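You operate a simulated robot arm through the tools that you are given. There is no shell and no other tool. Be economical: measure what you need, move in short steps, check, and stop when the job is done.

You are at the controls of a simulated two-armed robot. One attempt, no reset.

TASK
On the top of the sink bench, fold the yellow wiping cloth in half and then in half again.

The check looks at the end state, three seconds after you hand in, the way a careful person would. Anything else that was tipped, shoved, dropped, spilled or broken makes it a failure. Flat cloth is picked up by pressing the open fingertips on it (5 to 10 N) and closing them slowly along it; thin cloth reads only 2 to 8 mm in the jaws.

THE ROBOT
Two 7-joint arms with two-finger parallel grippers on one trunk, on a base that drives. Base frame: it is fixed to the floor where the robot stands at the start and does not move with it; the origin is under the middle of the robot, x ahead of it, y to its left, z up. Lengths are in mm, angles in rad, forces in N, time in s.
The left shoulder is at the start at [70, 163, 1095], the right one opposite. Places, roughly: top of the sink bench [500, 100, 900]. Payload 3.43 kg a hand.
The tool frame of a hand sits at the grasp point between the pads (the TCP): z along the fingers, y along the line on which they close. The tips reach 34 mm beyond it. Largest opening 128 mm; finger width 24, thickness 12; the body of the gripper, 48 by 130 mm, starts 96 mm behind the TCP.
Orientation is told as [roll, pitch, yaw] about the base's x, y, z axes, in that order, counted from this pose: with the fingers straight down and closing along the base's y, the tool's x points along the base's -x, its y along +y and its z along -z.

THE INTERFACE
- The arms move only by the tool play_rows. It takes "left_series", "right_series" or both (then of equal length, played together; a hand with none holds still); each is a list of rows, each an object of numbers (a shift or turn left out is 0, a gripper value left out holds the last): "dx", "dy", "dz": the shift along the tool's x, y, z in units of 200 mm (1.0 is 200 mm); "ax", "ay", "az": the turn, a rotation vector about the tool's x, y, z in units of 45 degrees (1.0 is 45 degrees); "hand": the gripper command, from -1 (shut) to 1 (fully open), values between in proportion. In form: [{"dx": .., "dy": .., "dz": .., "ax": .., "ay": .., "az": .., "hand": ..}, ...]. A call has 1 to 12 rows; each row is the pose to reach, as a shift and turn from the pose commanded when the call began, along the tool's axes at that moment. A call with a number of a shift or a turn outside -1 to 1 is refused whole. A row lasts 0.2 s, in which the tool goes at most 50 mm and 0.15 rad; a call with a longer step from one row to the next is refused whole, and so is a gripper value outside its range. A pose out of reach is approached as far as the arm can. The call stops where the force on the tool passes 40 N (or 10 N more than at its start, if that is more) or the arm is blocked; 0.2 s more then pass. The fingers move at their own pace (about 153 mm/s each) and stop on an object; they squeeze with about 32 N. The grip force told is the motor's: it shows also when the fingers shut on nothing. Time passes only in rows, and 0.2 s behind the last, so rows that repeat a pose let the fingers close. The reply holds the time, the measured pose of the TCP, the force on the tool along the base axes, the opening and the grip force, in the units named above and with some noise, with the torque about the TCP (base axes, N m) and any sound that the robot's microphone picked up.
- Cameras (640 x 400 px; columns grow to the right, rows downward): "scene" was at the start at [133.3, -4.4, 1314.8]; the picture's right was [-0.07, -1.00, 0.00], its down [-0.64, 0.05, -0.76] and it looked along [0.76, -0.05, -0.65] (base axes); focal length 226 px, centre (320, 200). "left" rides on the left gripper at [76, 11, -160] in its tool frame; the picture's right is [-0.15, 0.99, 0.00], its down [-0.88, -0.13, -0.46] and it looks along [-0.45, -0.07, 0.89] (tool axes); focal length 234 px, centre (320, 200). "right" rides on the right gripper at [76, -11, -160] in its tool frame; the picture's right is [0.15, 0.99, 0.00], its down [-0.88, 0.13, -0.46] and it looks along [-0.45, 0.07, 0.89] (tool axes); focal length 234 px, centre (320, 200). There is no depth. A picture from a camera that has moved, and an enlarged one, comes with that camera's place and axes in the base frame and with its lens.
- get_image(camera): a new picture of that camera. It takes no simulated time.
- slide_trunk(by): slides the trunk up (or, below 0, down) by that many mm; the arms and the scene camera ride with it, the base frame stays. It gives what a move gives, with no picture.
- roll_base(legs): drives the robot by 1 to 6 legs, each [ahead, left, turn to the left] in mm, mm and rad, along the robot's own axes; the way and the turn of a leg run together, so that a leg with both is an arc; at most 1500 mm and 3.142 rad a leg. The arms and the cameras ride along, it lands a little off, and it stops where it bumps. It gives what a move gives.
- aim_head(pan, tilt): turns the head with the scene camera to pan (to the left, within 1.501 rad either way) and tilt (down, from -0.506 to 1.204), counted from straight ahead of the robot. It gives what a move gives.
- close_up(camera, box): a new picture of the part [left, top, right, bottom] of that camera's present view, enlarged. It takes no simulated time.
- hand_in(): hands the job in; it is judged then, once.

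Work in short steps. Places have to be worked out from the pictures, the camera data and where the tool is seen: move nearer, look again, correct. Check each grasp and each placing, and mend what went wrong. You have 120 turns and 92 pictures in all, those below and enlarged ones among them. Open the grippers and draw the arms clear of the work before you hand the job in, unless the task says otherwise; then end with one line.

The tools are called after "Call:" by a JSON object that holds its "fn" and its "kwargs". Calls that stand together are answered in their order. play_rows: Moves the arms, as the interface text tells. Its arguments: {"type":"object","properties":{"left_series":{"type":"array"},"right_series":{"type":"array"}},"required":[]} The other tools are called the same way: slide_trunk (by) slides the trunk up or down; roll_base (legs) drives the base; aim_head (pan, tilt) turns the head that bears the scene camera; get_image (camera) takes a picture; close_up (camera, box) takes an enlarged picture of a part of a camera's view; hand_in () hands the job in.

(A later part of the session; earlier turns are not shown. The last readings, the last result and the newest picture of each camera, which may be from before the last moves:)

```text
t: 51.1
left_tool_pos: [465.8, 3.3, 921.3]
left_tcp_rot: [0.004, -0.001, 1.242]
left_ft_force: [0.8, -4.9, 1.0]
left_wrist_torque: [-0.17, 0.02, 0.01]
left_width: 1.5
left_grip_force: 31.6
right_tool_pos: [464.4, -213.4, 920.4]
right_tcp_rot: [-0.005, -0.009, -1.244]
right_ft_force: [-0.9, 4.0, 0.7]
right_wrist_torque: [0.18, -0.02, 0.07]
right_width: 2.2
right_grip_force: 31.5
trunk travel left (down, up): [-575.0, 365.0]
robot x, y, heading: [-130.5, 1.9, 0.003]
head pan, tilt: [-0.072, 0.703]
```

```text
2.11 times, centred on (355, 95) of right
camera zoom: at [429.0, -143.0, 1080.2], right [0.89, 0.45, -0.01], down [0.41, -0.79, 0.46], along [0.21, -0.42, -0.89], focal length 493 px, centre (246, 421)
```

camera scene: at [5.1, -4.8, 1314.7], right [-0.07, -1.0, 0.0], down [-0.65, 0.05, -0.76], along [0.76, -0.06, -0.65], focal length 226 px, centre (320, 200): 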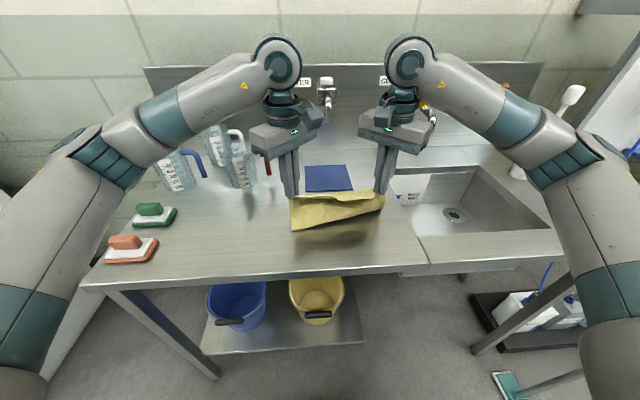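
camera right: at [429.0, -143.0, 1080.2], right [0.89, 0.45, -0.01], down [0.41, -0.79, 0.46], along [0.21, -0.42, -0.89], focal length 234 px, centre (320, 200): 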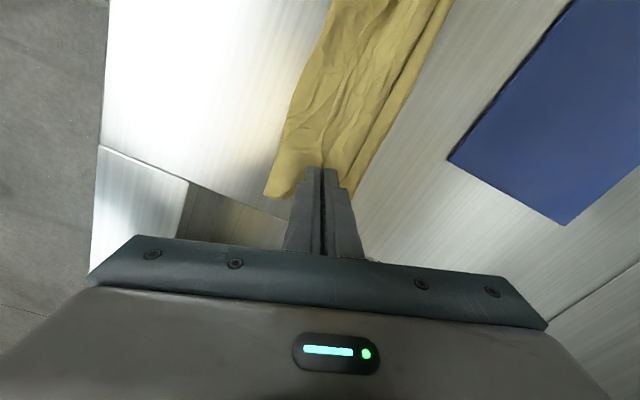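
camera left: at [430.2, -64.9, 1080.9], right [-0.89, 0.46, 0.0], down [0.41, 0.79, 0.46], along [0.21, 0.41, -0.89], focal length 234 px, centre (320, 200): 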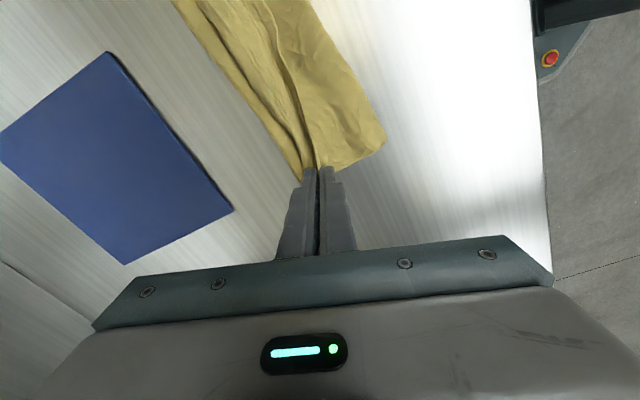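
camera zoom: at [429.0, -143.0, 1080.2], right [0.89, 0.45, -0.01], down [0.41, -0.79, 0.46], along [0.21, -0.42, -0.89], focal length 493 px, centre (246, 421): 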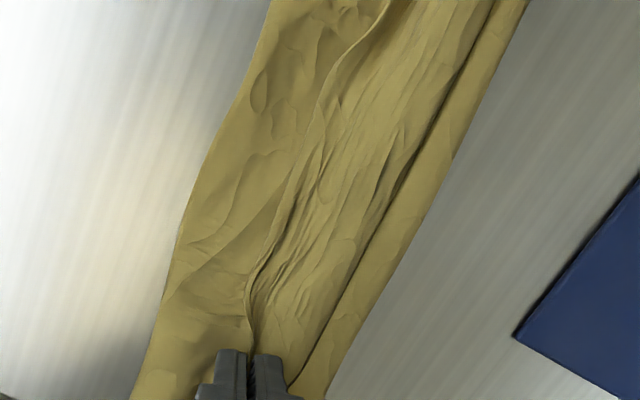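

Now clear: the bottom layer peeks ~15 mm beyond, and the top's edge is still rolled by ~20 mm. A low forward drag of ~26 mm should unroll it and bring the edge onto the bottom's far edge (x≈488).

Call:
{"fn": "play_rows", "kwargs": {"left_series": [{"dz": -0.025}, {"dx": -0.01, "dy": -0.03, "dz": -0.025}, {"dx": -0.021, "dy": -0.061, "dz": -0.025}, {"dx": -0.032, "dy": -0.092, "dz": -0.02}, {"dx": -0.042, "dy": -0.123, "dz": -0.015}], "right_series": [{"dz": -0.025}, {"dx": -0.01, "dy": 0.03, "dz": -0.025}, {"dx": -0.021, "dy": 0.061, "dz": -0.025}, {"dx": -0.032, "dy": 0.092, "dz": -0.02}, {"dx": -0.042, "dy": 0.123, "dz": -0.015}]}}

Call:
{"fn": "close_up", "kwargs": {"camera": "left", "box": [170, 0, 400, 190]}}

Call:
{"fn": "close_up", "kwargs": {"camera": "right", "box": [240, 0, 470, 190]}}

```text
t: 52.3
left_tool_pos: [492.2, 2.9, 924.1]
left_tcp_rot: [0.004, 0.0, 1.241]
left_ft_force: [-0.2, -3.4, 0.2]
left_wrist_torque: [-0.12, -0.01, 0.03]
left_width: 2.0
left_grip_force: 32.4
right_tool_pos: [491.0, -212.8, 923.7]
right_tcp_rot: [-0.006, -0.009, -1.246]
right_ft_force: [0.6, 2.6, -0.3]
right_wrist_torque: [0.14, 0.01, 0.0]
right_width: 2.0
right_grip_force: 31.8
trunk travel left (down, up): [-575.0, 365.0]
robot x, y, heading: [-125.7, -1.4, 0.004]
head pan, tilt: [-0.072, 0.703]
```

```text
2.11 times, centred on (285, 95) of left
camera zoom: at [456.7, -64.9, 1084.5], right [-0.89, 0.46, 0.0], down [0.41, 0.79, 0.46], along [0.21, 0.41, -0.89], focal length 493 px, centre (394, 421)
```

zoom: 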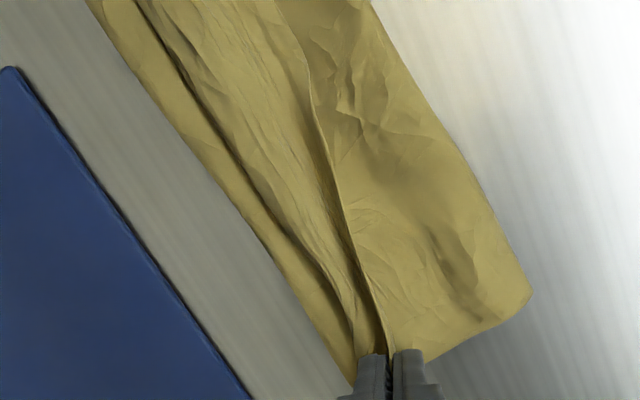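

```text
2.11 times, centred on (355, 95) of right
camera zoom: at [454.7, -141.9, 1083.5], right [0.89, 0.45, -0.01], down [0.41, -0.79, 0.46], along [0.21, -0.42, -0.89], focal length 493 px, centre (246, 421)
```

zoom: 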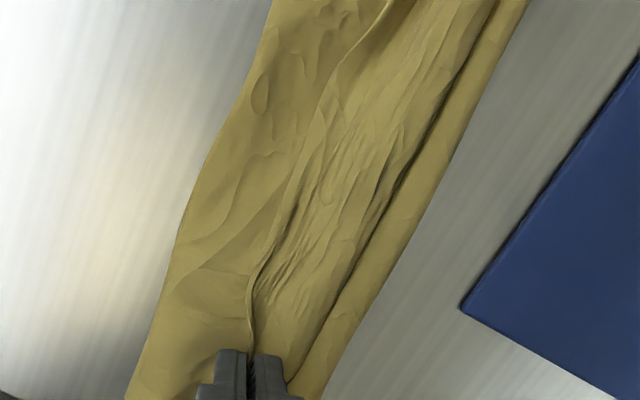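

Everything slid together, so dragging won't unroll it. Instead I lift the edge and tilt both grippers so fingers point back toward the robot (~40°), making the cloth leave the jaws backward when laid. Test the tilt while lifted.

Call:
{"fn": "play_rows", "kwargs": {"left_series": [{"dx": 0.01, "dy": 0.03, "dz": -0.1}, {"dx": 0.02, "dy": 0.05, "dz": -0.2}, {"dx": 0.03, "dy": 0.07, "dz": -0.3}, {"dx": 0.03, "dy": 0.07, "dz": -0.3, "ax": -0.17, "ay": 0.057}, {"dx": 0.03, "dy": 0.07, "dz": -0.3, "ax": -0.34, "ay": 0.115}, {"dx": 0.03, "dy": 0.07, "dz": -0.3, "ax": -0.51, "ay": 0.172}, {"dx": 0.03, "dy": 0.07, "dz": -0.3, "ax": -0.68, "ay": 0.23}, {"dx": 0.03, "dy": 0.07, "dz": -0.3, "ax": -0.845, "ay": 0.286}], "right_series": [{"dx": 0.01, "dy": -0.03, "dz": -0.1}, {"dx": 0.02, "dy": -0.05, "dz": -0.2}, {"dx": 0.03, "dy": -0.07, "dz": -0.3}, {"dx": 0.03, "dy": -0.07, "dz": -0.3, "ax": 0.17, "ay": 0.057}, {"dx": 0.03, "dy": -0.07, "dz": -0.3, "ax": 0.34, "ay": 0.115}, {"dx": 0.03, "dy": -0.07, "dz": -0.3, "ax": 0.51, "ay": 0.172}, {"dx": 0.03, "dy": -0.07, "dz": -0.3, "ax": 0.68, "ay": 0.23}, {"dx": 0.03, "dy": -0.07, "dz": -0.3, "ax": 0.844, "ay": 0.283}]}}

Call:
{"fn": "get_image", "kwargs": {"camera": "scene"}}

```text
t: 54.1
left_tool_pos: [477.4, 2.1, 984.7]
left_tcp_rot: [0.678, 0.209, 1.319]
left_ft_force: [0.1, -2.2, 0.1]
left_wrist_torque: [-0.03, -0.04, 0.05]
left_width: 2.0
left_grip_force: 32.2
right_tool_pos: [475.0, -212.2, 985.2]
right_tcp_rot: [-0.676, 0.199, -1.322]
right_ft_force: [0.0, 1.2, 0.4]
right_wrist_torque: [0.07, 0.0, -0.01]
right_width: 1.9
right_grip_force: 32.2
trunk travel left (down, up): [-575.0, 365.0]
robot x, y, heading: [-128.2, 1.0, -0.007]
head pan, tilt: [-0.072, 0.703]
```

```text
26 pictures are left
camera scene: at [4.2, -4.7, 1314.8], right [-0.07, -1.0, 0.0], down [-0.64, 0.05, -0.76], along [0.76, -0.06, -0.65], focal length 226 px, centre (320, 200)
```

scene: 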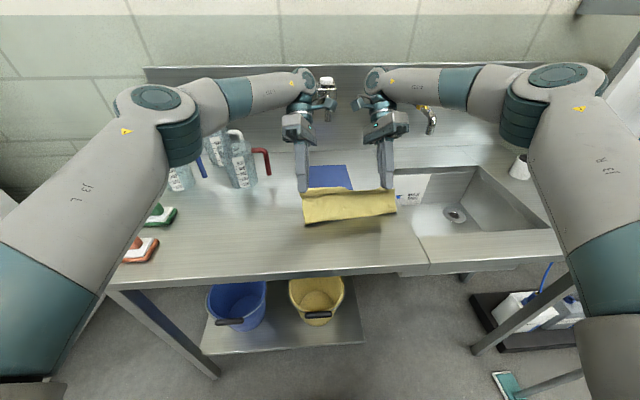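

The tilt works. Look at where the bottom layer's far edge is now.

Call:
{"fn": "get_image", "kwargs": {"camera": "left"}}

Call:
{"fn": "close_up", "kwargs": {"camera": "scene", "box": [270, 150, 420, 250]}}

```text
25 pictures are left
camera left: at [552.5, -65.8, 1130.1], right [-0.68, 0.46, 0.58], down [0.61, 0.79, 0.09], along [-0.42, 0.41, -0.81], focal length 234 px, centre (320, 200)
```

left: 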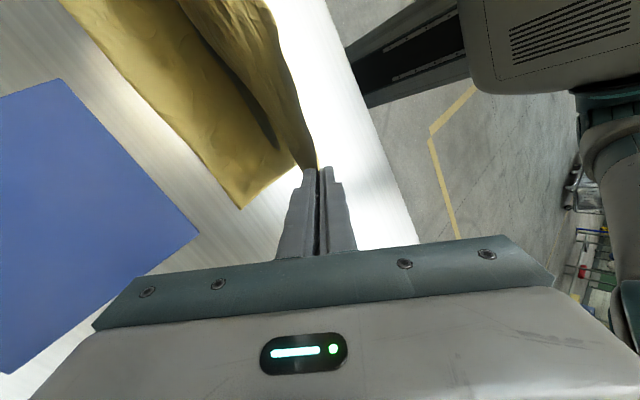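

```text
4.00 times, centred on (345, 200) of scene
camera zoom: at [4.2, -4.7, 1314.8], right [-0.07, -1.0, 0.0], down [-0.64, 0.05, -0.76], along [0.76, -0.06, -0.65], focal length 903 px, centre (220, 200)
```

zoom: 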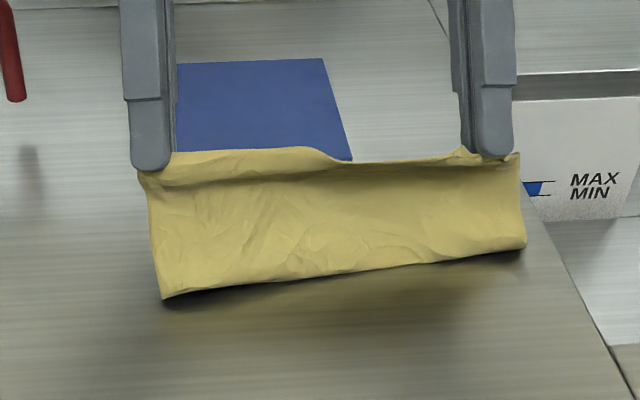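

The edge now curls correctly forward. Bottom far-left corner is at about (509,5), fold at x≈415. I lay the edge down along an arc of constant radius, easing the tilt slightly to stay clear of the tap.

Call:
{"fn": "play_rows", "kwargs": {"left_series": [{"dx": -0.019, "dy": -0.057, "dz": 0.002, "ax": 0.045, "ay": -0.015}, {"dx": -0.037, "dy": -0.11, "dz": 0.006, "ax": 0.09, "ay": -0.03}, {"dx": -0.055, "dy": -0.163, "dz": 0.018, "ax": 0.135, "ay": -0.045}, {"dx": -0.072, "dy": -0.212, "dz": 0.033, "ax": 0.18, "ay": -0.06}, {"dx": -0.0885, "dy": -0.261, "dz": 0.056, "ax": 0.18, "ay": -0.06}, {"dx": -0.1035, "dy": -0.305, "dz": 0.088, "ax": 0.18, "ay": -0.06}, {"dx": -0.113, "dy": -0.333, "dz": 0.1155, "ax": 0.18, "ay": -0.06}, {"dx": -0.12, "dy": -0.352, "dz": 0.13, "ax": 0.18, "ay": -0.06}], "right_series": [{"dx": -0.019, "dy": 0.057, "dz": 0.002, "ax": -0.045, "ay": -0.015}, {"dx": -0.037, "dy": 0.11, "dz": 0.006, "ax": -0.09, "ay": -0.03}, {"dx": -0.055, "dy": 0.163, "dz": 0.018, "ax": -0.135, "ay": -0.045}, {"dx": -0.072, "dy": 0.212, "dz": 0.033, "ax": -0.18, "ay": -0.06}, {"dx": -0.0885, "dy": 0.261, "dz": 0.056, "ax": -0.18, "ay": -0.06}, {"dx": -0.1035, "dy": 0.305, "dz": 0.088, "ax": -0.18, "ay": -0.06}, {"dx": -0.113, "dy": 0.333, "dz": 0.1155, "ax": -0.18, "ay": -0.06}, {"dx": -0.12, "dy": 0.352, "dz": 0.13, "ax": -0.18, "ay": -0.06}]}}

Call:
{"fn": "get_image", "kwargs": {"camera": "left"}}

Call:
{"fn": "close_up", "kwargs": {"camera": "scene", "box": [270, 150, 420, 250]}}

```text
t: 55.9
left_tool_pos: [515.3, 2.8, 917.4]
left_tcp_rot: [0.53, 0.169, 1.287]
left_ft_force: [0.8, -3.3, 2.3]
left_wrist_torque: [-0.07, -0.03, 0.07]
left_width: 1.8
left_grip_force: 32.0
right_tool_pos: [514.4, -213.4, 918.0]
right_tcp_rot: [-0.53, 0.159, -1.291]
right_ft_force: [1.3, 1.9, 12.5]
right_wrist_torque: [-0.08, 0.02, -0.04]
right_width: 1.8
right_grip_force: 31.8
trunk travel left (down, up): [-575.0, 365.0]
robot x, y, heading: [-130.0, -1.4, -0.002]
head pan, tilt: [-0.072, 0.703]
```

```text
23 pictures are left
camera left: at [568.6, -65.1, 1072.5], right [-0.76, 0.46, 0.47], down [0.59, 0.79, 0.18], along [-0.29, 0.41, -0.87], focal length 234 px, centre (320, 200)
```

left: 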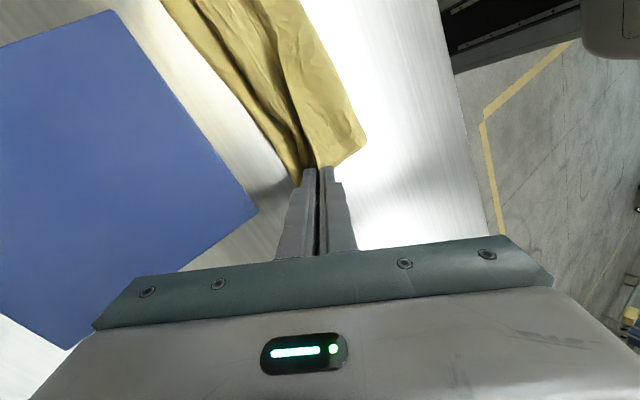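

```text
4.00 times, centred on (345, 200) of scene
camera zoom: at [2.2, -4.5, 1315.5], right [-0.07, -1.0, 0.0], down [-0.64, 0.05, -0.76], along [0.76, -0.06, -0.65], focal length 903 px, centre (220, 200)
```

zoom: 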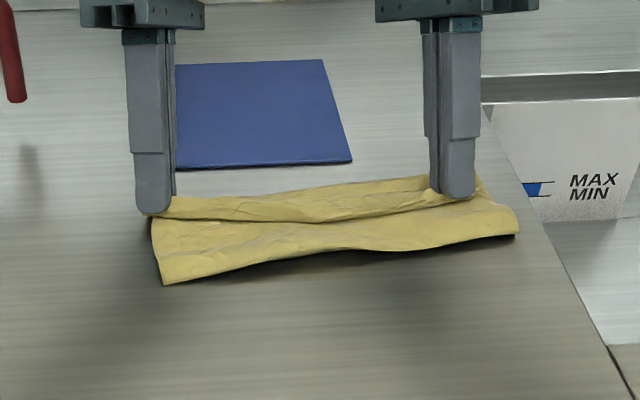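

Zoom on the edge region to see whether the roll remains.

Call:
{"fn": "close_up", "kwargs": {"camera": "left", "box": [150, 0, 390, 200]}}

```text
2.00 times, centred on (270, 100) of left
camera zoom: at [568.6, -65.1, 1072.5], right [-0.76, 0.46, 0.47], down [0.59, 0.79, 0.18], along [-0.29, 0.41, -0.87], focal length 468 px, centre (420, 400)
```

zoom: 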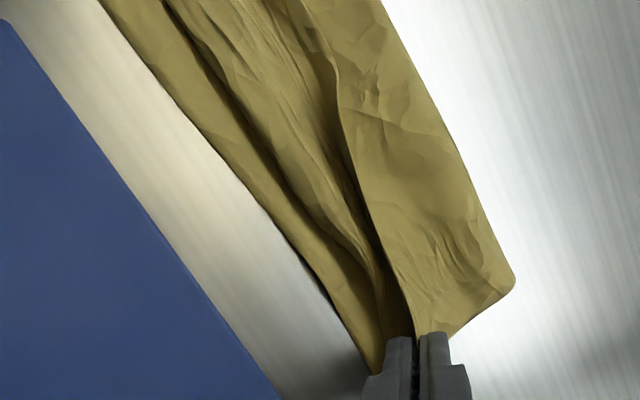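

The top edge is still rolled back ~18 mm because the slippery bottom follows. I'll keep holding with the left, release the right, and use the right to pin the layers near the fold while the left pulls its edge forward. First release and raise the right, untilting it.

Call:
{"fn": "play_rows", "kwargs": {"right_series": [{"hand": -0.9}, {"hand": -0.8}, {"hand": -0.7}, {"dx": 0.017, "dy": -0.05, "dz": -0.085, "hand": -0.65}, {"dx": 0.034, "dy": -0.1, "dz": -0.17}, {"dx": 0.05, "dy": -0.1485, "dz": -0.256, "ax": -0.166, "ay": -0.056}, {"dx": 0.05, "dy": -0.1485, "dz": -0.256, "ax": -0.33, "ay": -0.111}, {"dx": 0.05, "dy": -0.1485, "dz": -0.256, "ax": -0.5, "ay": -0.167}, {"dx": 0.05, "dy": -0.1485, "dz": -0.256, "ax": -0.664, "ay": -0.223}]}}

```text
t: 57.9
left_tool_pos: [515.9, 3.5, 917.3]
left_tcp_rot: [0.529, 0.166, 1.29]
left_ft_force: [1.6, 0.0, 16.9]
left_wrist_torque: [0.04, -0.01, 0.01]
left_width: 1.8
left_grip_force: 31.9
right_tool_pos: [513.6, -211.4, 977.1]
right_tcp_rot: [0.001, -0.01, -1.247]
right_ft_force: [0.9, 0.1, -0.2]
right_wrist_torque: [-0.04, -0.01, 0.03]
right_width: 22.6
right_grip_force: 0.1
trunk travel left (down, up): [-575.0, 365.0]
robot x, y, heading: [-130.5, 1.0, -0.003]
head pan, tilt: [-0.072, 0.703]
```

Right is free. Close it and move to the pin point (450, −60), just above the cloth.

Call:
{"fn": "play_rows", "kwargs": {"right_series": [{"dx": 0.2, "dy": -0.016, "hand": -1}, {"dx": 0.4, "dy": -0.032}, {"dx": 0.6, "dy": -0.05}, {"dx": 0.81, "dy": -0.065}, {"dx": 0.81, "dy": -0.065, "dz": 0.15}, {"dx": 0.81, "dy": -0.065, "dz": 0.27}]}}

Call:
{"fn": "get_image", "kwargs": {"camera": "scene"}}

```text
t: 59.3
left_tool_pos: [515.3, 2.5, 916.5]
left_tcp_rot: [0.528, 0.169, 1.287]
left_ft_force: [0.5, -0.2, 17.6]
left_wrist_torque: [0.04, 0.09, 0.0]
left_width: 1.5
left_grip_force: 32.4
right_tool_pos: [450.5, -62.0, 921.5]
right_tcp_rot: [-0.004, -0.011, -1.246]
right_ft_force: [0.4, -0.1, 0.2]
right_wrist_torque: [-0.02, 0.01, -0.01]
right_width: 0.0
right_grip_force: 32.3
trunk travel left (down, up): [-575.0, 365.0]
robot x, y, heading: [-128.2, -0.3, -0.001]
head pan, tilt: [-0.072, 0.703]
```

```text
20 pictures are left
camera scene: at [2.5, -4.4, 1315.1], right [-0.07, -1.0, 0.0], down [-0.64, 0.05, -0.76], along [0.76, -0.06, -0.65], focal length 226 px, centre (320, 200)
```

scene: 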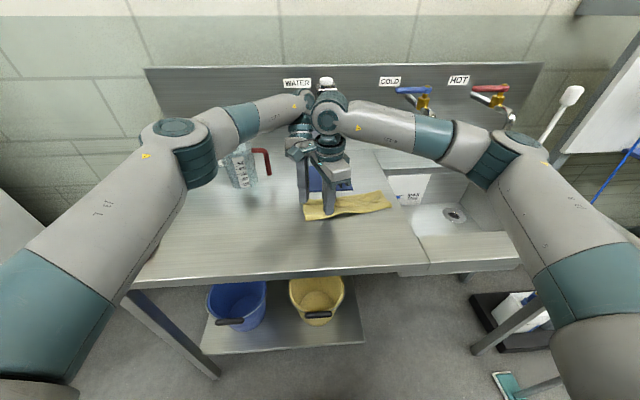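

No collisions. Press the right hand down to pin.

Call:
{"fn": "play_rows", "kwargs": {"right_series": [{"dz": 0.01}, {"dz": 0.02}, {"dz": 0.03}, {"dz": 0.036}]}}

```text
t: 60.3
left_tool_pos: [515.8, 3.1, 916.1]
left_tcp_rot: [0.528, 0.168, 1.286]
left_ft_force: [0.9, -0.5, 17.1]
left_wrist_torque: [0.02, 0.05, -0.01]
left_width: 1.5
left_grip_force: 32.1
right_tool_pos: [451.2, -63.6, 915.1]
right_tcp_rot: [-0.001, -0.011, -1.245]
right_ft_force: [-0.2, 0.0, 3.9]
right_wrist_torque: [0.02, -0.03, -0.03]
right_width: 0.0
right_grip_force: 31.9
trunk travel left (down, up): [-575.0, 365.0]
robot x, y, heading: [-128.8, 3.4, -0.005]
head pan, tilt: [-0.072, 0.703]
```

Right presses 4 N; add ~1.5 mm for a firmer pin, and pull the left edge up and forward ~28 mm at low height.

Call:
{"fn": "play_rows", "kwargs": {"right_series": [{"dz": 0.006}, {"dz": 0.008}, {"dz": 0.008}, {"dz": 0.008}, {"dz": 0.008}, {"dz": 0.008}, {"dz": 0.008}], "left_series": [{}, {"dx": 0.0067, "dy": 0.02, "dz": -0.034}, {"dx": -0.007, "dy": -0.02, "dz": -0.06}, {"dx": -0.014, "dy": -0.04, "dz": -0.073}, {"dx": -0.0207, "dy": -0.061, "dz": -0.0864}, {"dx": -0.033, "dy": -0.098, "dz": -0.0988}, {"dx": -0.037, "dy": -0.108, "dz": -0.081}]}}

Call:
{"fn": "get_image", "kwargs": {"camera": "left"}}

```text
t: 62.0
left_tool_pos: [544.8, 2.4, 919.1]
left_tcp_rot: [0.529, 0.167, 1.288]
left_ft_force: [0.6, -0.5, -0.2]
left_wrist_torque: [-0.02, 0.09, -0.02]
left_width: 1.9
left_grip_force: 31.8
right_tool_pos: [451.7, -61.3, 915.4]
right_tcp_rot: [0.002, -0.009, -1.247]
right_ft_force: [-0.9, 0.4, 17.4]
right_wrist_torque: [0.14, 0.08, 0.01]
right_width: 0.0
right_grip_force: 32.5
trunk travel left (down, up): [-575.0, 365.0]
robot x, y, heading: [-129.5, -2.1, -0.005]
head pan, tilt: [-0.072, 0.703]
stopped in row 7 (right hand): the force on the tool passed its limit (the readings are from after the stop); the commanded pose is now the measured one
```

```text
19 pictures are left
camera left: at [597.8, -65.6, 1073.7], right [-0.76, 0.46, 0.47], down [0.59, 0.79, 0.18], along [-0.29, 0.41, -0.87], focal length 234 px, centre (320, 200)
```

left: 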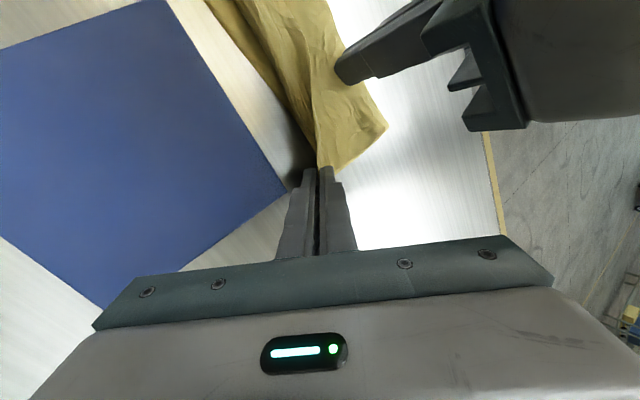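

Call:
{"fn": "close_up", "kwargs": {"camera": "left", "box": [190, 0, 400, 200]}}

```text
2.00 times, centred on (295, 100) of left
camera zoom: at [597.8, -65.6, 1073.7], right [-0.76, 0.46, 0.47], down [0.59, 0.79, 0.18], along [-0.29, 0.41, -0.87], focal length 468 px, centre (370, 400)
```

zoom: 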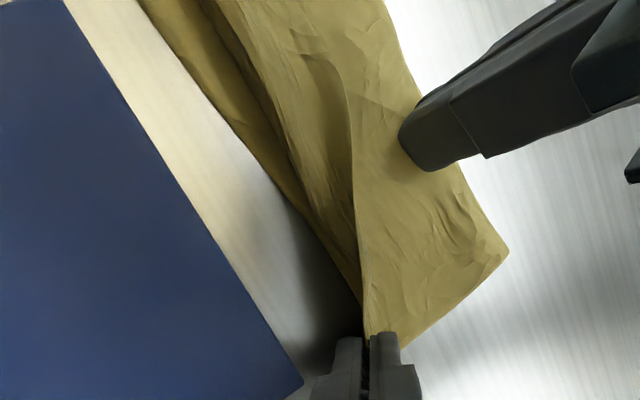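

The left end is unrolled. Set it down slightly back, release and raise the left hand untilting; the right keeps pinning meanwhile.

Call:
{"fn": "play_rows", "kwargs": {"left_series": [{"dx": 0.007, "dy": 0.02, "dz": 0.042}, {"dx": 0.007, "dy": 0.02, "dz": 0.042, "hand": -0.9}, {"dx": 0.007, "dy": 0.02, "dz": 0.042, "hand": -0.8}, {"dx": 0.007, "dy": 0.02, "dz": 0.042, "hand": -0.7}, {"dx": 0.024, "dy": 0.07, "dz": -0.045, "hand": -0.65}, {"dx": 0.041, "dy": 0.12, "dz": -0.13}, {"dx": 0.057, "dy": 0.17, "dz": -0.214, "ax": 0.16, "ay": -0.054}, {"dx": 0.057, "dy": 0.17, "dz": -0.214, "ax": 0.32, "ay": -0.108}, {"dx": 0.057, "dy": 0.17, "dz": -0.214, "ax": 0.48, "ay": -0.163}, {"dx": 0.057, "dy": 0.17, "dz": -0.214, "ax": 0.64, "ay": -0.217}]}}

Call:
{"fn": "play_rows", "kwargs": {"right_series": [{"dz": -0.1}, {"dz": -0.25}, {"dz": -0.3, "dx": -0.2}, {"dz": -0.3, "dx": -0.42}]}}

Call:
{"fn": "close_up", "kwargs": {"camera": "scene", "box": [280, 160, 410, 240]}}

```text
t: 64.2
left_tool_pos: [537.0, 4.4, 975.9]
left_tcp_rot: [0.016, 0.007, 1.255]
left_ft_force: [36.5, -3.9, 7.4]
left_wrist_torque: [0.34, 7.02, 3.26]
left_width: 22.2
left_grip_force: 0.0
right_tool_pos: [450.1, -62.7, 915.3]
right_tcp_rot: [0.002, -0.012, -1.24]
right_ft_force: [3.5, -1.4, 29.4]
right_wrist_torque: [0.22, -0.12, -0.01]
right_width: 0.1
right_grip_force: 31.8
trunk travel left (down, up): [-575.0, 365.0]
robot x, y, heading: [-130.1, -0.0, -0.001]
head pan, tilt: [-0.072, 0.703]
```

```text
t: 64.5
left_tool_pos: [539.5, 3.2, 974.3]
left_tcp_rot: [0.015, 0.009, 1.255]
left_ft_force: [2.2, 0.5, -0.2]
left_wrist_torque: [0.0, 0.44, 0.22]
left_width: 22.3
left_grip_force: 0.0
right_tool_pos: [449.0, -62.7, 916.1]
right_tcp_rot: [-0.013, -0.013, -1.239]
right_ft_force: [0.0, 0.0, -0.1]
right_wrist_torque: [-0.02, -0.03, -0.03]
right_width: 0.0
right_grip_force: 32.2
trunk travel left (down, up): [-575.0, 365.0]
robot x, y, heading: [-130.0, -0.6, -0.0]
head pan, tilt: [-0.072, 0.703]
stopped in row 1 (left hand): the force on the tool passed its limit (the readings are from after the stop); the commanded pose is now the measured one
```

```text
4.92 times, centred on (345, 200) of scene
camera zoom: at [4.9, -4.6, 1314.2], right [-0.07, -1.0, 0.0], down [-0.65, 0.05, -0.76], along [0.76, -0.06, -0.65], focal length 1112 px, centre (197, 200)
```

zoom: 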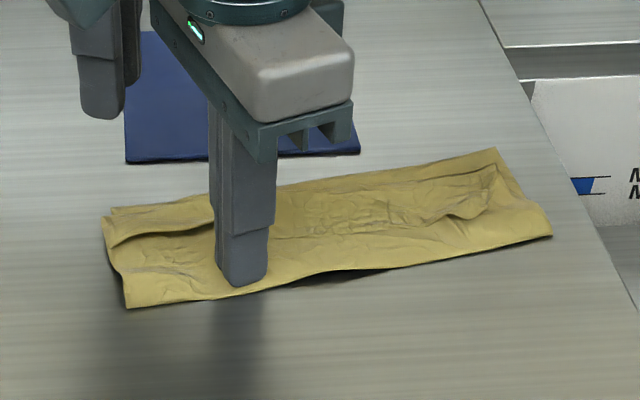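

The hands touched as the left untilted; contact is relieved. Raise the left first away to the left/forward-free side, then the right up and to its right.

Call:
{"fn": "play_rows", "kwargs": {"left_series": [{"dx": -0.1, "dz": -0.05}, {"dx": -0.25, "dz": -0.1}, {"dx": -0.4, "dz": -0.1}]}}

Call:
{"fn": "play_rows", "kwargs": {"right_series": [{"dz": -0.1}, {"dz": -0.25}, {"dz": -0.35, "dx": -0.2}, {"dz": -0.35, "dx": -0.42}]}}

Call:
{"fn": "close_up", "kwargs": {"camera": "scene", "box": [280, 160, 410, 240]}}

```text
t: 65.3
left_tool_pos: [564.8, 80.8, 997.5]
left_tcp_rot: [0.015, 0.011, 1.254]
left_ft_force: [-0.4, -0.2, -0.5]
left_wrist_torque: [-0.04, 0.02, 0.0]
left_width: 22.6
left_grip_force: 0.0
right_tool_pos: [449.5, -63.2, 915.5]
right_tcp_rot: [-0.015, -0.014, -1.238]
right_ft_force: [0.8, 0.5, -0.1]
right_wrist_torque: [-0.04, 0.0, 0.0]
right_width: 0.1
right_grip_force: 32.0
trunk travel left (down, up): [-575.0, 365.0]
robot x, y, heading: [-125.7, -0.7, -0.003]
head pan, tilt: [-0.072, 0.703]
```

```text
t: 66.3
left_tool_pos: [563.4, 79.6, 998.3]
left_tcp_rot: [0.015, 0.008, 1.256]
left_ft_force: [0.6, 0.0, 0.2]
left_wrist_torque: [0.0, 0.01, -0.01]
left_width: 22.5
left_grip_force: 0.1
right_tool_pos: [479.6, -141.6, 985.7]
right_tcp_rot: [-0.013, -0.013, -1.242]
right_ft_force: [-0.4, -0.1, -0.2]
right_wrist_torque: [0.01, 0.03, 0.01]
right_width: 0.0
right_grip_force: 31.9
trunk travel left (down, up): [-575.0, 365.0]
robot x, y, heading: [-131.6, 1.6, -0.003]
head pan, tilt: [-0.072, 0.703]
```

```text
4.92 times, centred on (345, 200) of scene
camera zoom: at [4.6, -5.9, 1314.8], right [-0.07, -1.0, 0.0], down [-0.65, 0.05, -0.76], along [0.76, -0.06, -0.65], focal length 1112 px, centre (197, 200)
```

zoom: 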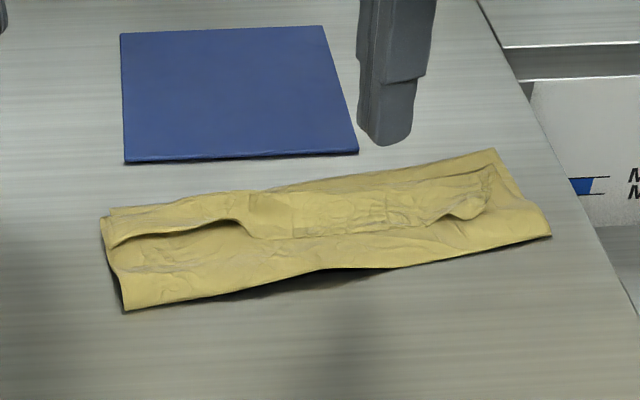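

The flap (edge facing the robot, x≈466–480) is still turned back. New idea: regrasp its edge, lift, tilt, and this time release from ~25 mm height so the layer drops flat. Bring both hands over the flap edge again.

Call:
{"fn": "play_rows", "kwargs": {"left_series": [{"hand": -0.44}, {"dx": 0.13, "dy": 0.08}, {"dx": 0.27, "dy": 0.16}, {"dx": 0.4, "dy": 0.23}, {"dx": 0.533, "dy": 0.31}, {"dx": 0.533, "dy": 0.31, "dz": 0.17}, {"dx": 0.533, "dy": 0.31, "dz": 0.33}], "right_series": [{"dx": -0.1, "dy": -0.03, "hand": -0.44}, {"dx": -0.2, "dy": -0.06}, {"dx": -0.302, "dy": -0.092}, {"dx": -0.302, "dy": -0.092}, {"dx": -0.302, "dy": -0.092}, {"dx": -0.302, "dy": -0.092, "dz": 0.14}, {"dx": -0.302, "dy": -0.092, "dz": 0.27}]}}

Call:
{"fn": "close_up", "kwargs": {"camera": "left", "box": [200, 50, 440, 210]}}

Call:
{"fn": "close_up", "kwargs": {"camera": "right", "box": [200, 50, 440, 210]}}

```text
t: 67.9
left_tool_pos: [471.0, -4.8, 931.5]
left_tcp_rot: [0.016, 0.01, 1.257]
left_ft_force: [0.1, 0.2, 0.1]
left_wrist_torque: [0.0, 0.01, 0.01]
left_width: 35.7
left_grip_force: 0.2
right_tool_pos: [479.6, -206.4, 935.5]
right_tcp_rot: [-0.012, -0.013, -1.239]
right_ft_force: [-0.1, 0.2, 1.5]
right_wrist_torque: [0.0, 0.02, 0.01]
right_width: 35.7
right_grip_force: 0.0
trunk travel left (down, up): [-575.0, 365.0]
robot x, y, heading: [-132.5, -0.4, -0.003]
head pan, tilt: [-0.072, 0.703]
```

```text
2.50 times, centred on (320, 130) of left
camera zoom: at [439.5, -72.0, 1092.1], right [-0.9, 0.45, 0.01], down [0.4, 0.8, 0.45], along [0.19, 0.4, -0.9], focal length 585 px, centre (320, 375)
```

zoom: 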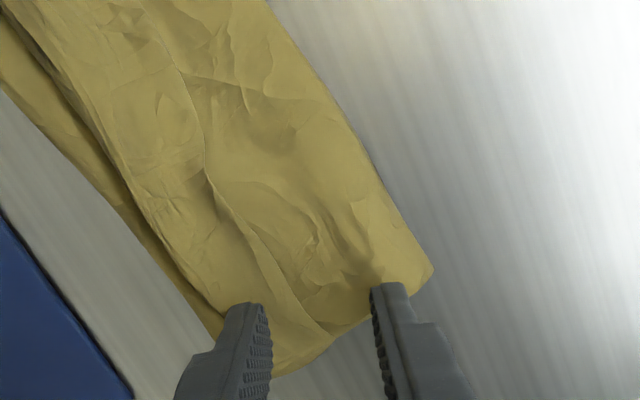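

```text
2.50 times, centred on (320, 130) of right
camera zoom: at [445.2, -134.9, 1095.6], right [0.89, 0.46, -0.01], down [0.41, -0.78, 0.46], along [0.2, -0.42, -0.89], focal length 585 px, centre (320, 375)
```

zoom: 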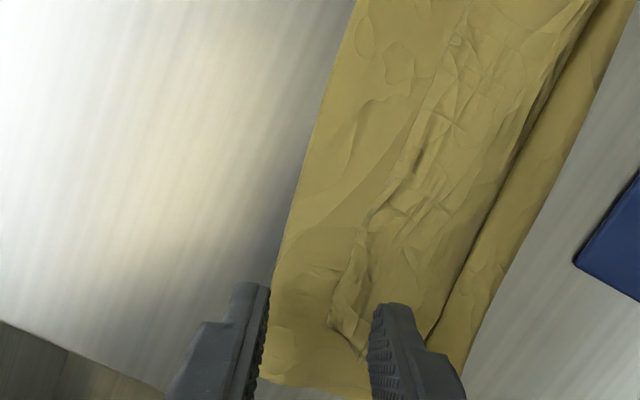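

Left is centred on the flap edge; the right needs ~5 mm forward. Lower to tips ≈5 mm above table level and close slowly, as before.

Call:
{"fn": "play_rows", "kwargs": {"left_series": [{"dz": 0.025}, {"dz": 0.05}, {"dz": 0.056}, {"dz": 0.056, "hand": -0.55}, {"dz": 0.056, "hand": -0.65}, {"dz": 0.056, "hand": -0.75}, {"dz": 0.056, "hand": -0.85}, {"dz": 0.056, "hand": -0.93}, {"dz": 0.056, "hand": -1}, {"dz": 0.056, "hand": -1}], "right_series": [{"dy": 0.025, "dz": 0.025}, {"dy": 0.025, "dz": 0.06}, {"dy": 0.025, "dz": 0.074}, {"dy": 0.025, "dz": 0.074, "hand": -0.55}, {"dy": 0.025, "dz": 0.074, "hand": -0.65}, {"dy": 0.025, "dz": 0.074, "hand": -0.75}, {"dy": 0.025, "dz": 0.074, "hand": -0.85}, {"dy": 0.025, "dz": 0.074, "hand": -0.93}, {"dy": 0.025, "dz": 0.074, "hand": -1}, {"dy": 0.025, "dz": 0.074, "hand": -1}]}}

```text
t: 70.1
left_tool_pos: [471.8, -4.5, 920.8]
left_tcp_rot: [0.016, 0.008, 1.255]
left_ft_force: [-0.6, 0.4, 0.7]
left_wrist_torque: [-0.02, 0.02, 0.0]
left_width: 0.1
left_grip_force: 32.1
right_tool_pos: [483.8, -204.5, 920.4]
right_tcp_rot: [-0.012, -0.011, -1.238]
right_ft_force: [-0.3, -0.3, 0.0]
right_wrist_torque: [0.0, 0.0, -0.02]
right_width: 2.1
right_grip_force: 32.2
trunk travel left (down, up): [-575.0, 365.0]
robot x, y, heading: [-131.4, -1.3, -0.006]
head pan, tilt: [-0.072, 0.703]
```

Right holds (2.1 mm); left missed. Reopen left, go 3 mm lower and 4 mm inward, and close again.

Call:
{"fn": "play_rows", "kwargs": {"left_series": [{"dz": -0.02, "hand": -0.44}, {"dz": -0.02, "hand": -0.44}, {"dx": 0.02, "dz": 0.0}, {"dx": 0.02, "dz": 0.016}, {"dx": 0.02, "dz": 0.016, "hand": -0.55}, {"dx": 0.02, "dz": 0.016, "hand": -0.65}, {"dx": 0.02, "dz": 0.016, "hand": -0.75}, {"dx": 0.02, "dz": 0.016, "hand": -0.85}, {"dx": 0.02, "dz": 0.016, "hand": -0.93}, {"dx": 0.02, "dz": 0.016, "hand": -1}, {"dx": 0.02, "dz": 0.016, "hand": -1}]}}

Call:
{"fn": "close_up", "kwargs": {"camera": "left", "box": [200, 50, 440, 210]}}

```text
t: 72.5
left_tool_pos: [469.6, -7.9, 918.4]
left_tcp_rot: [0.012, 0.008, 1.255]
left_ft_force: [-0.5, -0.2, 1.2]
left_wrist_torque: [0.0, -0.01, 0.0]
left_width: 0.0
left_grip_force: 31.8
right_tool_pos: [482.6, -204.5, 920.4]
right_tcp_rot: [-0.011, -0.011, -1.24]
right_ft_force: [-0.4, 1.0, 0.1]
right_wrist_torque: [0.01, -0.02, 0.03]
right_width: 2.1
right_grip_force: 32.5
trunk travel left (down, up): [-575.0, 365.0]
robot x, y, heading: [-124.5, 0.6, 0.001]
head pan, tilt: [-0.072, 0.703]
```

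```text
2.50 times, centred on (320, 130) of left
camera zoom: at [437.7, -74.7, 1078.3], right [-0.9, 0.45, 0.01], down [0.4, 0.8, 0.45], along [0.19, 0.4, -0.9], focal length 585 px, centre (320, 375)
```

zoom: 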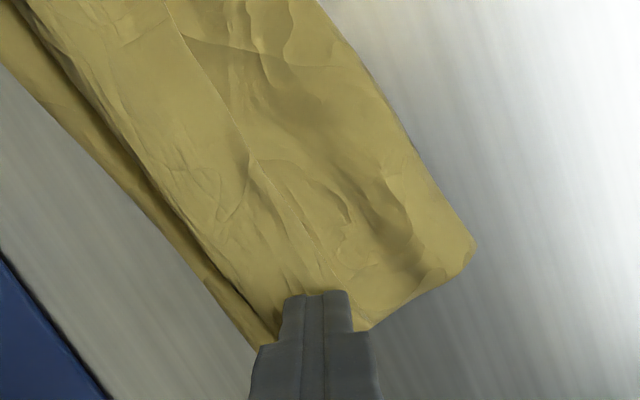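

Missed again; retry ~1.5 mm lower with a wider opening.

Call:
{"fn": "play_rows", "kwargs": {"left_series": [{"dz": -0.03, "hand": -0.3}, {"dz": -0.03, "hand": -0.3}, {"dx": 0.015, "dz": -0.01}, {"dx": 0.015, "dz": 0.008}, {"dx": 0.015, "dz": 0.008, "hand": -0.42}, {"dx": 0.015, "dz": 0.008, "hand": -0.54}, {"dx": 0.015, "dz": 0.008, "hand": -0.65}, {"dx": 0.015, "dz": 0.008, "hand": -0.75}, {"dx": 0.015, "dz": 0.008, "hand": -0.85}, {"dx": 0.015, "dz": 0.008, "hand": -0.95}, {"dx": 0.015, "dz": 0.008, "hand": -1}, {"dx": 0.015, "dz": 0.008, "hand": -1}]}}

```text
t: 75.1
left_tool_pos: [467.4, -9.6, 915.9]
left_tcp_rot: [0.015, 0.009, 1.255]
left_ft_force: [0.8, -1.1, 3.2]
left_wrist_torque: [-0.09, -0.03, -0.06]
left_width: 2.3
left_grip_force: 31.4
right_tool_pos: [482.0, -204.6, 920.7]
right_tcp_rot: [-0.012, -0.012, -1.238]
right_ft_force: [-0.2, 2.4, 0.3]
right_wrist_torque: [0.09, -0.03, 0.02]
right_width: 2.0
right_grip_force: 32.0
trunk travel left (down, up): [-575.0, 365.0]
robot x, y, heading: [-128.7, -1.8, -0.001]
head pan, tilt: [-0.072, 0.703]
```

Left now holds 2.3 mm. Lift both 50 mm and check which layers came.

Call:
{"fn": "play_rows", "kwargs": {"left_series": [{"dz": -0.08}, {"dz": -0.16}, {"dz": -0.25}], "right_series": [{"dz": -0.08}, {"dz": -0.16}, {"dz": -0.25}]}}

Call:
{"fn": "close_up", "kwargs": {"camera": "scene", "box": [270, 140, 420, 250]}}

Call:
{"fn": "get_image", "kwargs": {"camera": "left"}}

```text
t: 75.9
left_tool_pos: [470.0, -9.1, 966.3]
left_tcp_rot: [0.013, 0.008, 1.256]
left_ft_force: [-0.4, -0.4, -1.2]
left_wrist_torque: [0.02, -0.01, 0.02]
left_width: 2.1
left_grip_force: 31.6
right_tool_pos: [482.8, -202.3, 969.7]
right_tcp_rot: [-0.011, -0.014, -1.241]
right_ft_force: [0.6, -0.9, -0.7]
right_wrist_torque: [0.02, -0.01, -0.02]
right_width: 1.6
right_grip_force: 32.4
trunk travel left (down, up): [-575.0, 365.0]
robot x, y, heading: [-131.4, 1.1, 0.003]
head pan, tilt: [-0.072, 0.703]
```

```text
3.64 times, centred on (345, 195) of scene
camera zoom: at [3.8, -4.6, 1314.8], right [-0.07, -1.0, 0.0], down [-0.64, 0.05, -0.76], along [0.76, -0.06, -0.65], focal length 821 px, centre (229, 218)
```

zoom: 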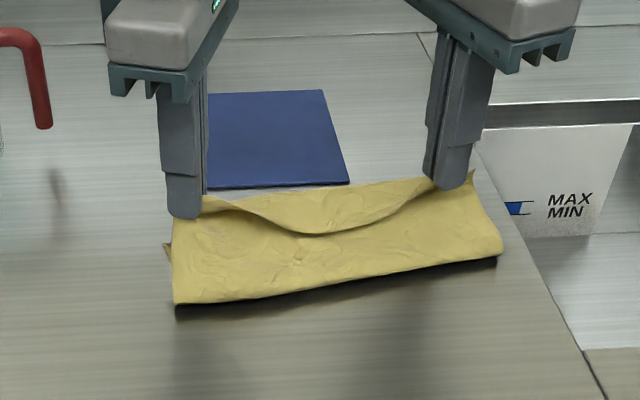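

```text
11 pictures are left
camera left: at [437.2, -77.2, 1126.8], right [-0.9, 0.45, 0.01], down [0.4, 0.8, 0.45], along [0.19, 0.4, -0.9], focal length 234 px, centre (320, 200)
```

left: 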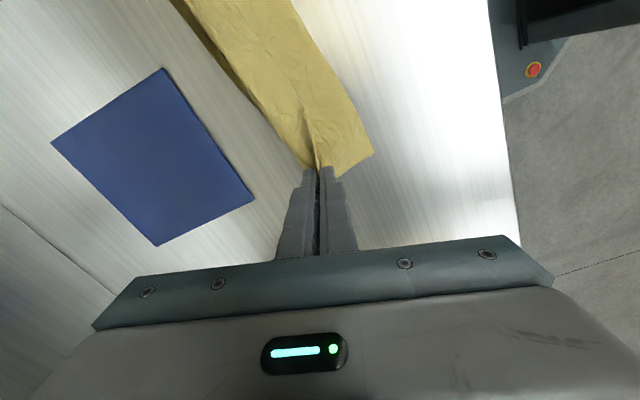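

Top layer is held cleanly, but the bottom portion is now too short and rotated. I unfold fully back to flat with the hands level (x≈305, spread), which squares the cloth again.

Call:
{"fn": "play_rows", "kwargs": {"left_series": [{"dx": 0.011, "dy": 0.04, "dz": -0.06}, {"dx": 0.028, "dy": 0.104, "dz": -0.1}, {"dx": 0.049, "dy": 0.184, "dz": -0.125}, {"dx": 0.074, "dy": 0.28, "dz": -0.125}, {"dx": 0.1, "dy": 0.376, "dz": -0.11}, {"dx": 0.125, "dy": 0.471, "dz": -0.085}, {"dx": 0.148, "dy": 0.559, "dz": -0.045}, {"dx": 0.17, "dy": 0.639, "dz": 0.01}, {"dx": 0.187, "dy": 0.703, "dz": 0.07}, {"dx": 0.199, "dy": 0.751, "dz": 0.13}, {"dx": 0.208, "dy": 0.783, "dz": 0.185}, {"dx": 0.212, "dy": 0.799, "dz": 0.22}], "right_series": [{"dx": 0.012, "dy": -0.043, "dz": -0.06}, {"dx": 0.031, "dy": -0.112, "dz": -0.1}, {"dx": 0.056, "dy": -0.197, "dz": -0.125}, {"dx": 0.085, "dy": -0.3, "dz": -0.125}, {"dx": 0.114, "dy": -0.403, "dz": -0.11}, {"dx": 0.143, "dy": -0.506, "dz": -0.085}, {"dx": 0.169, "dy": -0.6, "dz": -0.045}, {"dx": 0.194, "dy": -0.686, "dz": 0.01}, {"dx": 0.213, "dy": -0.755, "dz": 0.07}, {"dx": 0.227, "dy": -0.807, "dz": 0.13}, {"dx": 0.237, "dy": -0.841, "dz": 0.185}, {"dx": 0.242, "dy": -0.858, "dz": 0.235}]}}

Call:
{"fn": "get_image", "kwargs": {"camera": "scene"}}

```text
t: 78.5
left_tool_pos: [303.7, -0.9, 925.5]
left_tcp_rot: [0.014, 0.011, 1.255]
left_ft_force: [0.8, -19.9, 2.1]
left_wrist_torque: [-0.73, -0.08, -0.04]
left_width: 2.1
left_grip_force: 32.2
right_tool_pos: [306.0, -213.4, 924.8]
right_tcp_rot: [-0.012, -0.013, -1.238]
right_ft_force: [-0.5, 21.5, 1.0]
right_wrist_torque: [0.81, 0.01, 0.18]
right_width: 2.0
right_grip_force: 31.6
trunk travel left (down, up): [-575.0, 365.0]
robot x, y, heading: [-131.2, -0.7, -0.002]
head pan, tilt: [-0.072, 0.703]
```

```text
10 pictures are left
camera scene: at [3.9, -4.9, 1315.0], right [-0.07, -1.0, 0.0], down [-0.64, 0.05, -0.76], along [0.76, -0.06, -0.65], focal length 226 px, centre (320, 200)
```

scene: 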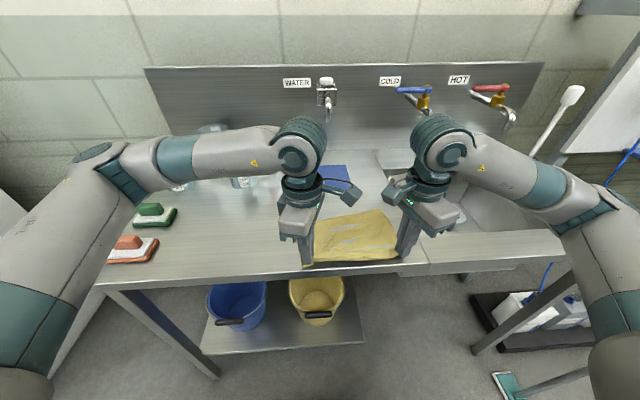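

Call:
{"fn": "close_up", "kwargs": {"camera": "scene", "box": [285, 190, 425, 280]}}

```text
4.44 times, centred on (355, 235) of scene
camera zoom: at [3.9, -4.9, 1315.0], right [-0.07, -1.0, 0.0], down [-0.64, 0.05, -0.76], along [0.76, -0.06, -0.65], focal length 1004 px, centre (164, 44)
```

zoom: 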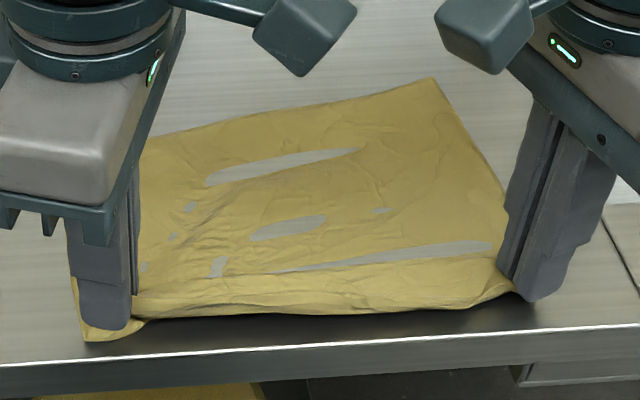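

The cloth is flat but I'm holding a ridge with the edge behind it, which explains the roll-back. Better: release here and fold the FAR edge toward the robot, where the hands can naturally tilt with palms on the robot side. Relax tension, lower, release and back off.

Call:
{"fn": "play_rows", "kwargs": {"left_series": [{"dx": 0.027, "dy": 0.033}, {"dx": 0.027, "dy": 0.033, "dz": 0.03}, {"dx": 0.027, "dy": 0.033, "dz": 0.03, "hand": -0.85}, {"dx": 0.027, "dy": 0.033, "dz": 0.03, "hand": -0.65}, {"dx": 0.027, "dy": 0.033, "dz": 0.03, "hand": -0.45}, {"dx": 0.027, "dy": 0.033, "dz": -0.1}, {"dx": 0.027, "dy": 0.033, "dz": -0.3}, {"dx": -0.2, "dy": 0.033, "dz": -0.35}, {"dx": -0.4, "dy": 0.0, "dz": -0.35}, {"dx": -0.6, "dy": -0.05, "dz": -0.35}], "right_series": [{"dx": -0.009, "dy": 0.071}, {"dx": -0.009, "dy": 0.071, "dz": 0.03}, {"dx": -0.009, "dy": 0.071, "dz": 0.03, "hand": -0.85}, {"dx": -0.009, "dy": 0.071, "dz": 0.03, "hand": -0.65}, {"dx": -0.009, "dy": 0.071, "dz": 0.03, "hand": -0.45}, {"dx": -0.009, "dy": 0.071, "dz": -0.1}, {"dx": -0.009, "dy": 0.071, "dz": -0.3}, {"dx": -0.2, "dy": 0.071, "dz": -0.35}, {"dx": -0.4, "dy": 0.1, "dz": -0.35}, {"dx": -0.6, "dy": 0.15, "dz": -0.35}]}}

Call:
{"fn": "close_up", "kwargs": {"camera": "scene", "box": [270, 180, 430, 280]}}

```text
t: 80.7
left_tool_pos: [350.4, 111.8, 993.2]
left_tcp_rot: [0.016, 0.01, 1.254]
left_ft_force: [-0.8, -0.2, 0.3]
left_wrist_torque: [-0.03, 0.01, -0.02]
left_width: 35.1
left_grip_force: 0.0
right_tool_pos: [372.7, -318.0, 996.1]
right_tcp_rot: [-0.014, -0.013, -1.239]
right_ft_force: [0.7, -0.4, -0.1]
right_wrist_torque: [-0.01, 0.02, 0.02]
right_width: 35.1
right_grip_force: 0.2
trunk travel left (down, up): [-575.0, 365.0]
robot x, y, heading: [-128.4, -1.1, -0.0]
head pan, tilt: [-0.072, 0.703]
```

```text
4.00 times, centred on (350, 230) of scene
camera zoom: at [4.5, -4.1, 1314.8], right [-0.07, -1.0, 0.0], down [-0.64, 0.05, -0.76], along [0.76, -0.06, -0.65], focal length 903 px, centre (200, 80)
```

zoom: 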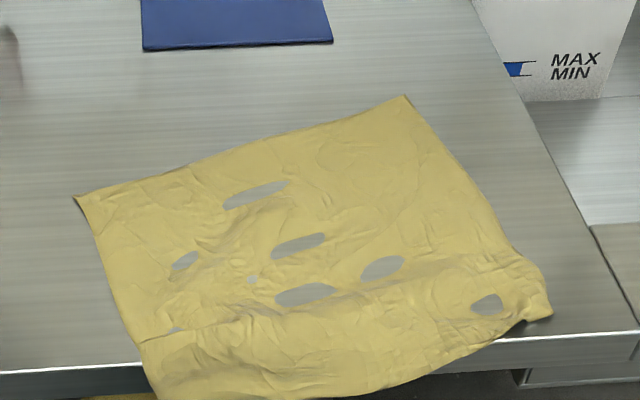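

The cloth is flat but rotated ~19° and its near-left part overhangs the front edge. I'll press both hands lightly near the far side and slide/rotate the cloth as a sheet: left at (385,25), right at (455,−180).

Call:
{"fn": "play_rows", "kwargs": {"left_series": [{"dx": 0.09, "dy": -0.075}, {"dx": 0.18, "dy": -0.15}, {"dx": 0.27, "dy": -0.225}, {"dx": 0.359, "dy": -0.3015}, {"dx": 0.359, "dy": -0.3015, "dz": 0.16}, {"dx": 0.359, "dy": -0.3015, "dz": 0.315}, {"dx": 0.359, "dy": -0.3015, "dz": 0.365}, {"dx": 0.359, "dy": -0.3015, "dz": 0.38}], "right_series": [{"dx": 0.13, "dy": 0.15}, {"dx": 0.26, "dy": 0.3}, {"dx": 0.39, "dy": 0.46}, {"dx": 0.518, "dy": 0.613}, {"dx": 0.518, "dy": 0.613, "dz": 0.16}, {"dx": 0.518, "dy": 0.613, "dz": 0.33}, {"dx": 0.518, "dy": 0.613, "dz": 0.38}, {"dx": 0.518, "dy": 0.613, "dz": 0.395}]}}

```text
t: 82.5
left_tool_pos: [383.0, 23.6, 916.9]
left_tcp_rot: [0.013, 0.008, 1.253]
left_ft_force: [0.4, -0.7, -0.4]
left_wrist_torque: [0.04, 0.03, 0.02]
left_width: 35.2
left_grip_force: 0.0
right_tool_pos: [455.6, -179.8, 914.8]
right_tcp_rot: [-0.01, -0.013, -1.241]
right_ft_force: [2.6, -1.6, 15.3]
right_wrist_torque: [0.2, -0.33, -0.04]
right_width: 36.0
right_grip_force: 0.9
trunk travel left (down, up): [-575.0, 365.0]
robot x, y, heading: [-131.2, 0.4, -0.003]
head pan, tilt: [-0.072, 0.703]
```

Right is in contact; lower left ~2 mm, then slide both to square up the cloth.

Call:
{"fn": "play_rows", "kwargs": {"left_series": [{"dz": 0.006}, {"dz": 0.011}, {"dx": -0.016, "dy": -0.056, "dz": 0.011}, {"dx": -0.031, "dy": -0.112, "dz": 0.011}, {"dx": -0.047, "dy": -0.168, "dz": 0.011}, {"dx": -0.063, "dy": -0.224, "dz": 0.011}, {"dx": -0.079, "dy": -0.28, "dz": 0.011}, {"dx": -0.094, "dy": -0.336, "dz": 0.011}, {"dx": -0.11, "dy": -0.392, "dz": 0.011}, {"dx": -0.1256, "dy": -0.448, "dz": 0.011}, {"dx": -0.1256, "dy": -0.448, "dz": -0.1}, {"dx": -0.1256, "dy": -0.448, "dz": -0.25}], "right_series": [{"dz": -0.003}, {"dz": -0.003}, {"dx": -0.013, "dy": 0.01, "dz": -0.003}, {"dx": -0.027, "dy": 0.02, "dz": -0.003}, {"dx": -0.04, "dy": 0.03, "dz": -0.003}, {"dx": -0.053, "dy": 0.04, "dz": -0.003}, {"dx": -0.067, "dy": 0.05, "dz": -0.003}, {"dx": -0.08, "dy": 0.06, "dz": -0.003}, {"dx": -0.093, "dy": 0.07, "dz": -0.003}, {"dx": -0.107, "dy": 0.0795, "dz": -0.003}, {"dx": -0.107, "dy": 0.0795, "dz": -0.1}, {"dx": -0.107, "dy": 0.0795, "dz": -0.25}]}}

Call:
{"fn": "close_up", "kwargs": {"camera": "scene", "box": [270, 180, 430, 280]}}

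```text
t: 85.1
left_tool_pos: [477.4, 21.0, 968.1]
left_tcp_rot: [0.013, 0.008, 1.255]
left_ft_force: [0.1, -0.2, 0.1]
left_wrist_torque: [0.0, -0.01, -0.02]
left_width: 35.2
left_grip_force: 0.0
right_tool_pos: [475.6, -195.5, 965.7]
right_tcp_rot: [-0.012, -0.014, -1.241]
right_ft_force: [-1.4, 0.1, 0.2]
right_wrist_torque: [-0.01, 0.02, 0.0]
right_width: 35.2
right_grip_force: 0.0
trunk travel left (down, up): [-575.0, 365.0]
robot x, y, heading: [-127.6, 5.9, -0.001]
head pan, tilt: [-0.072, 0.703]
```

```text
4.00 times, centred on (350, 230) of scene
camera zoom: at [2.7, -4.6, 1314.8], right [-0.07, -1.0, 0.0], down [-0.64, 0.05, -0.76], along [0.76, -0.06, -0.65], focal length 903 px, centre (200, 80)
```

zoom: 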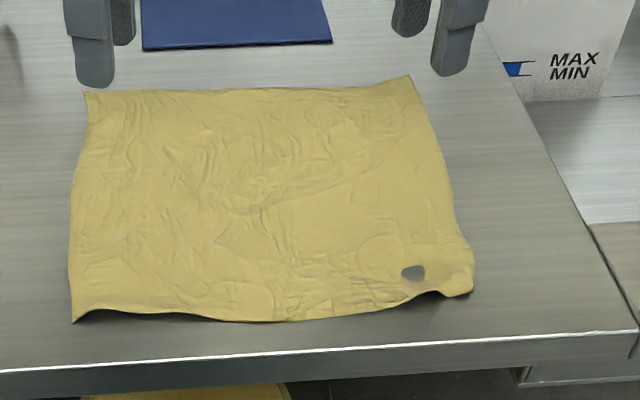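

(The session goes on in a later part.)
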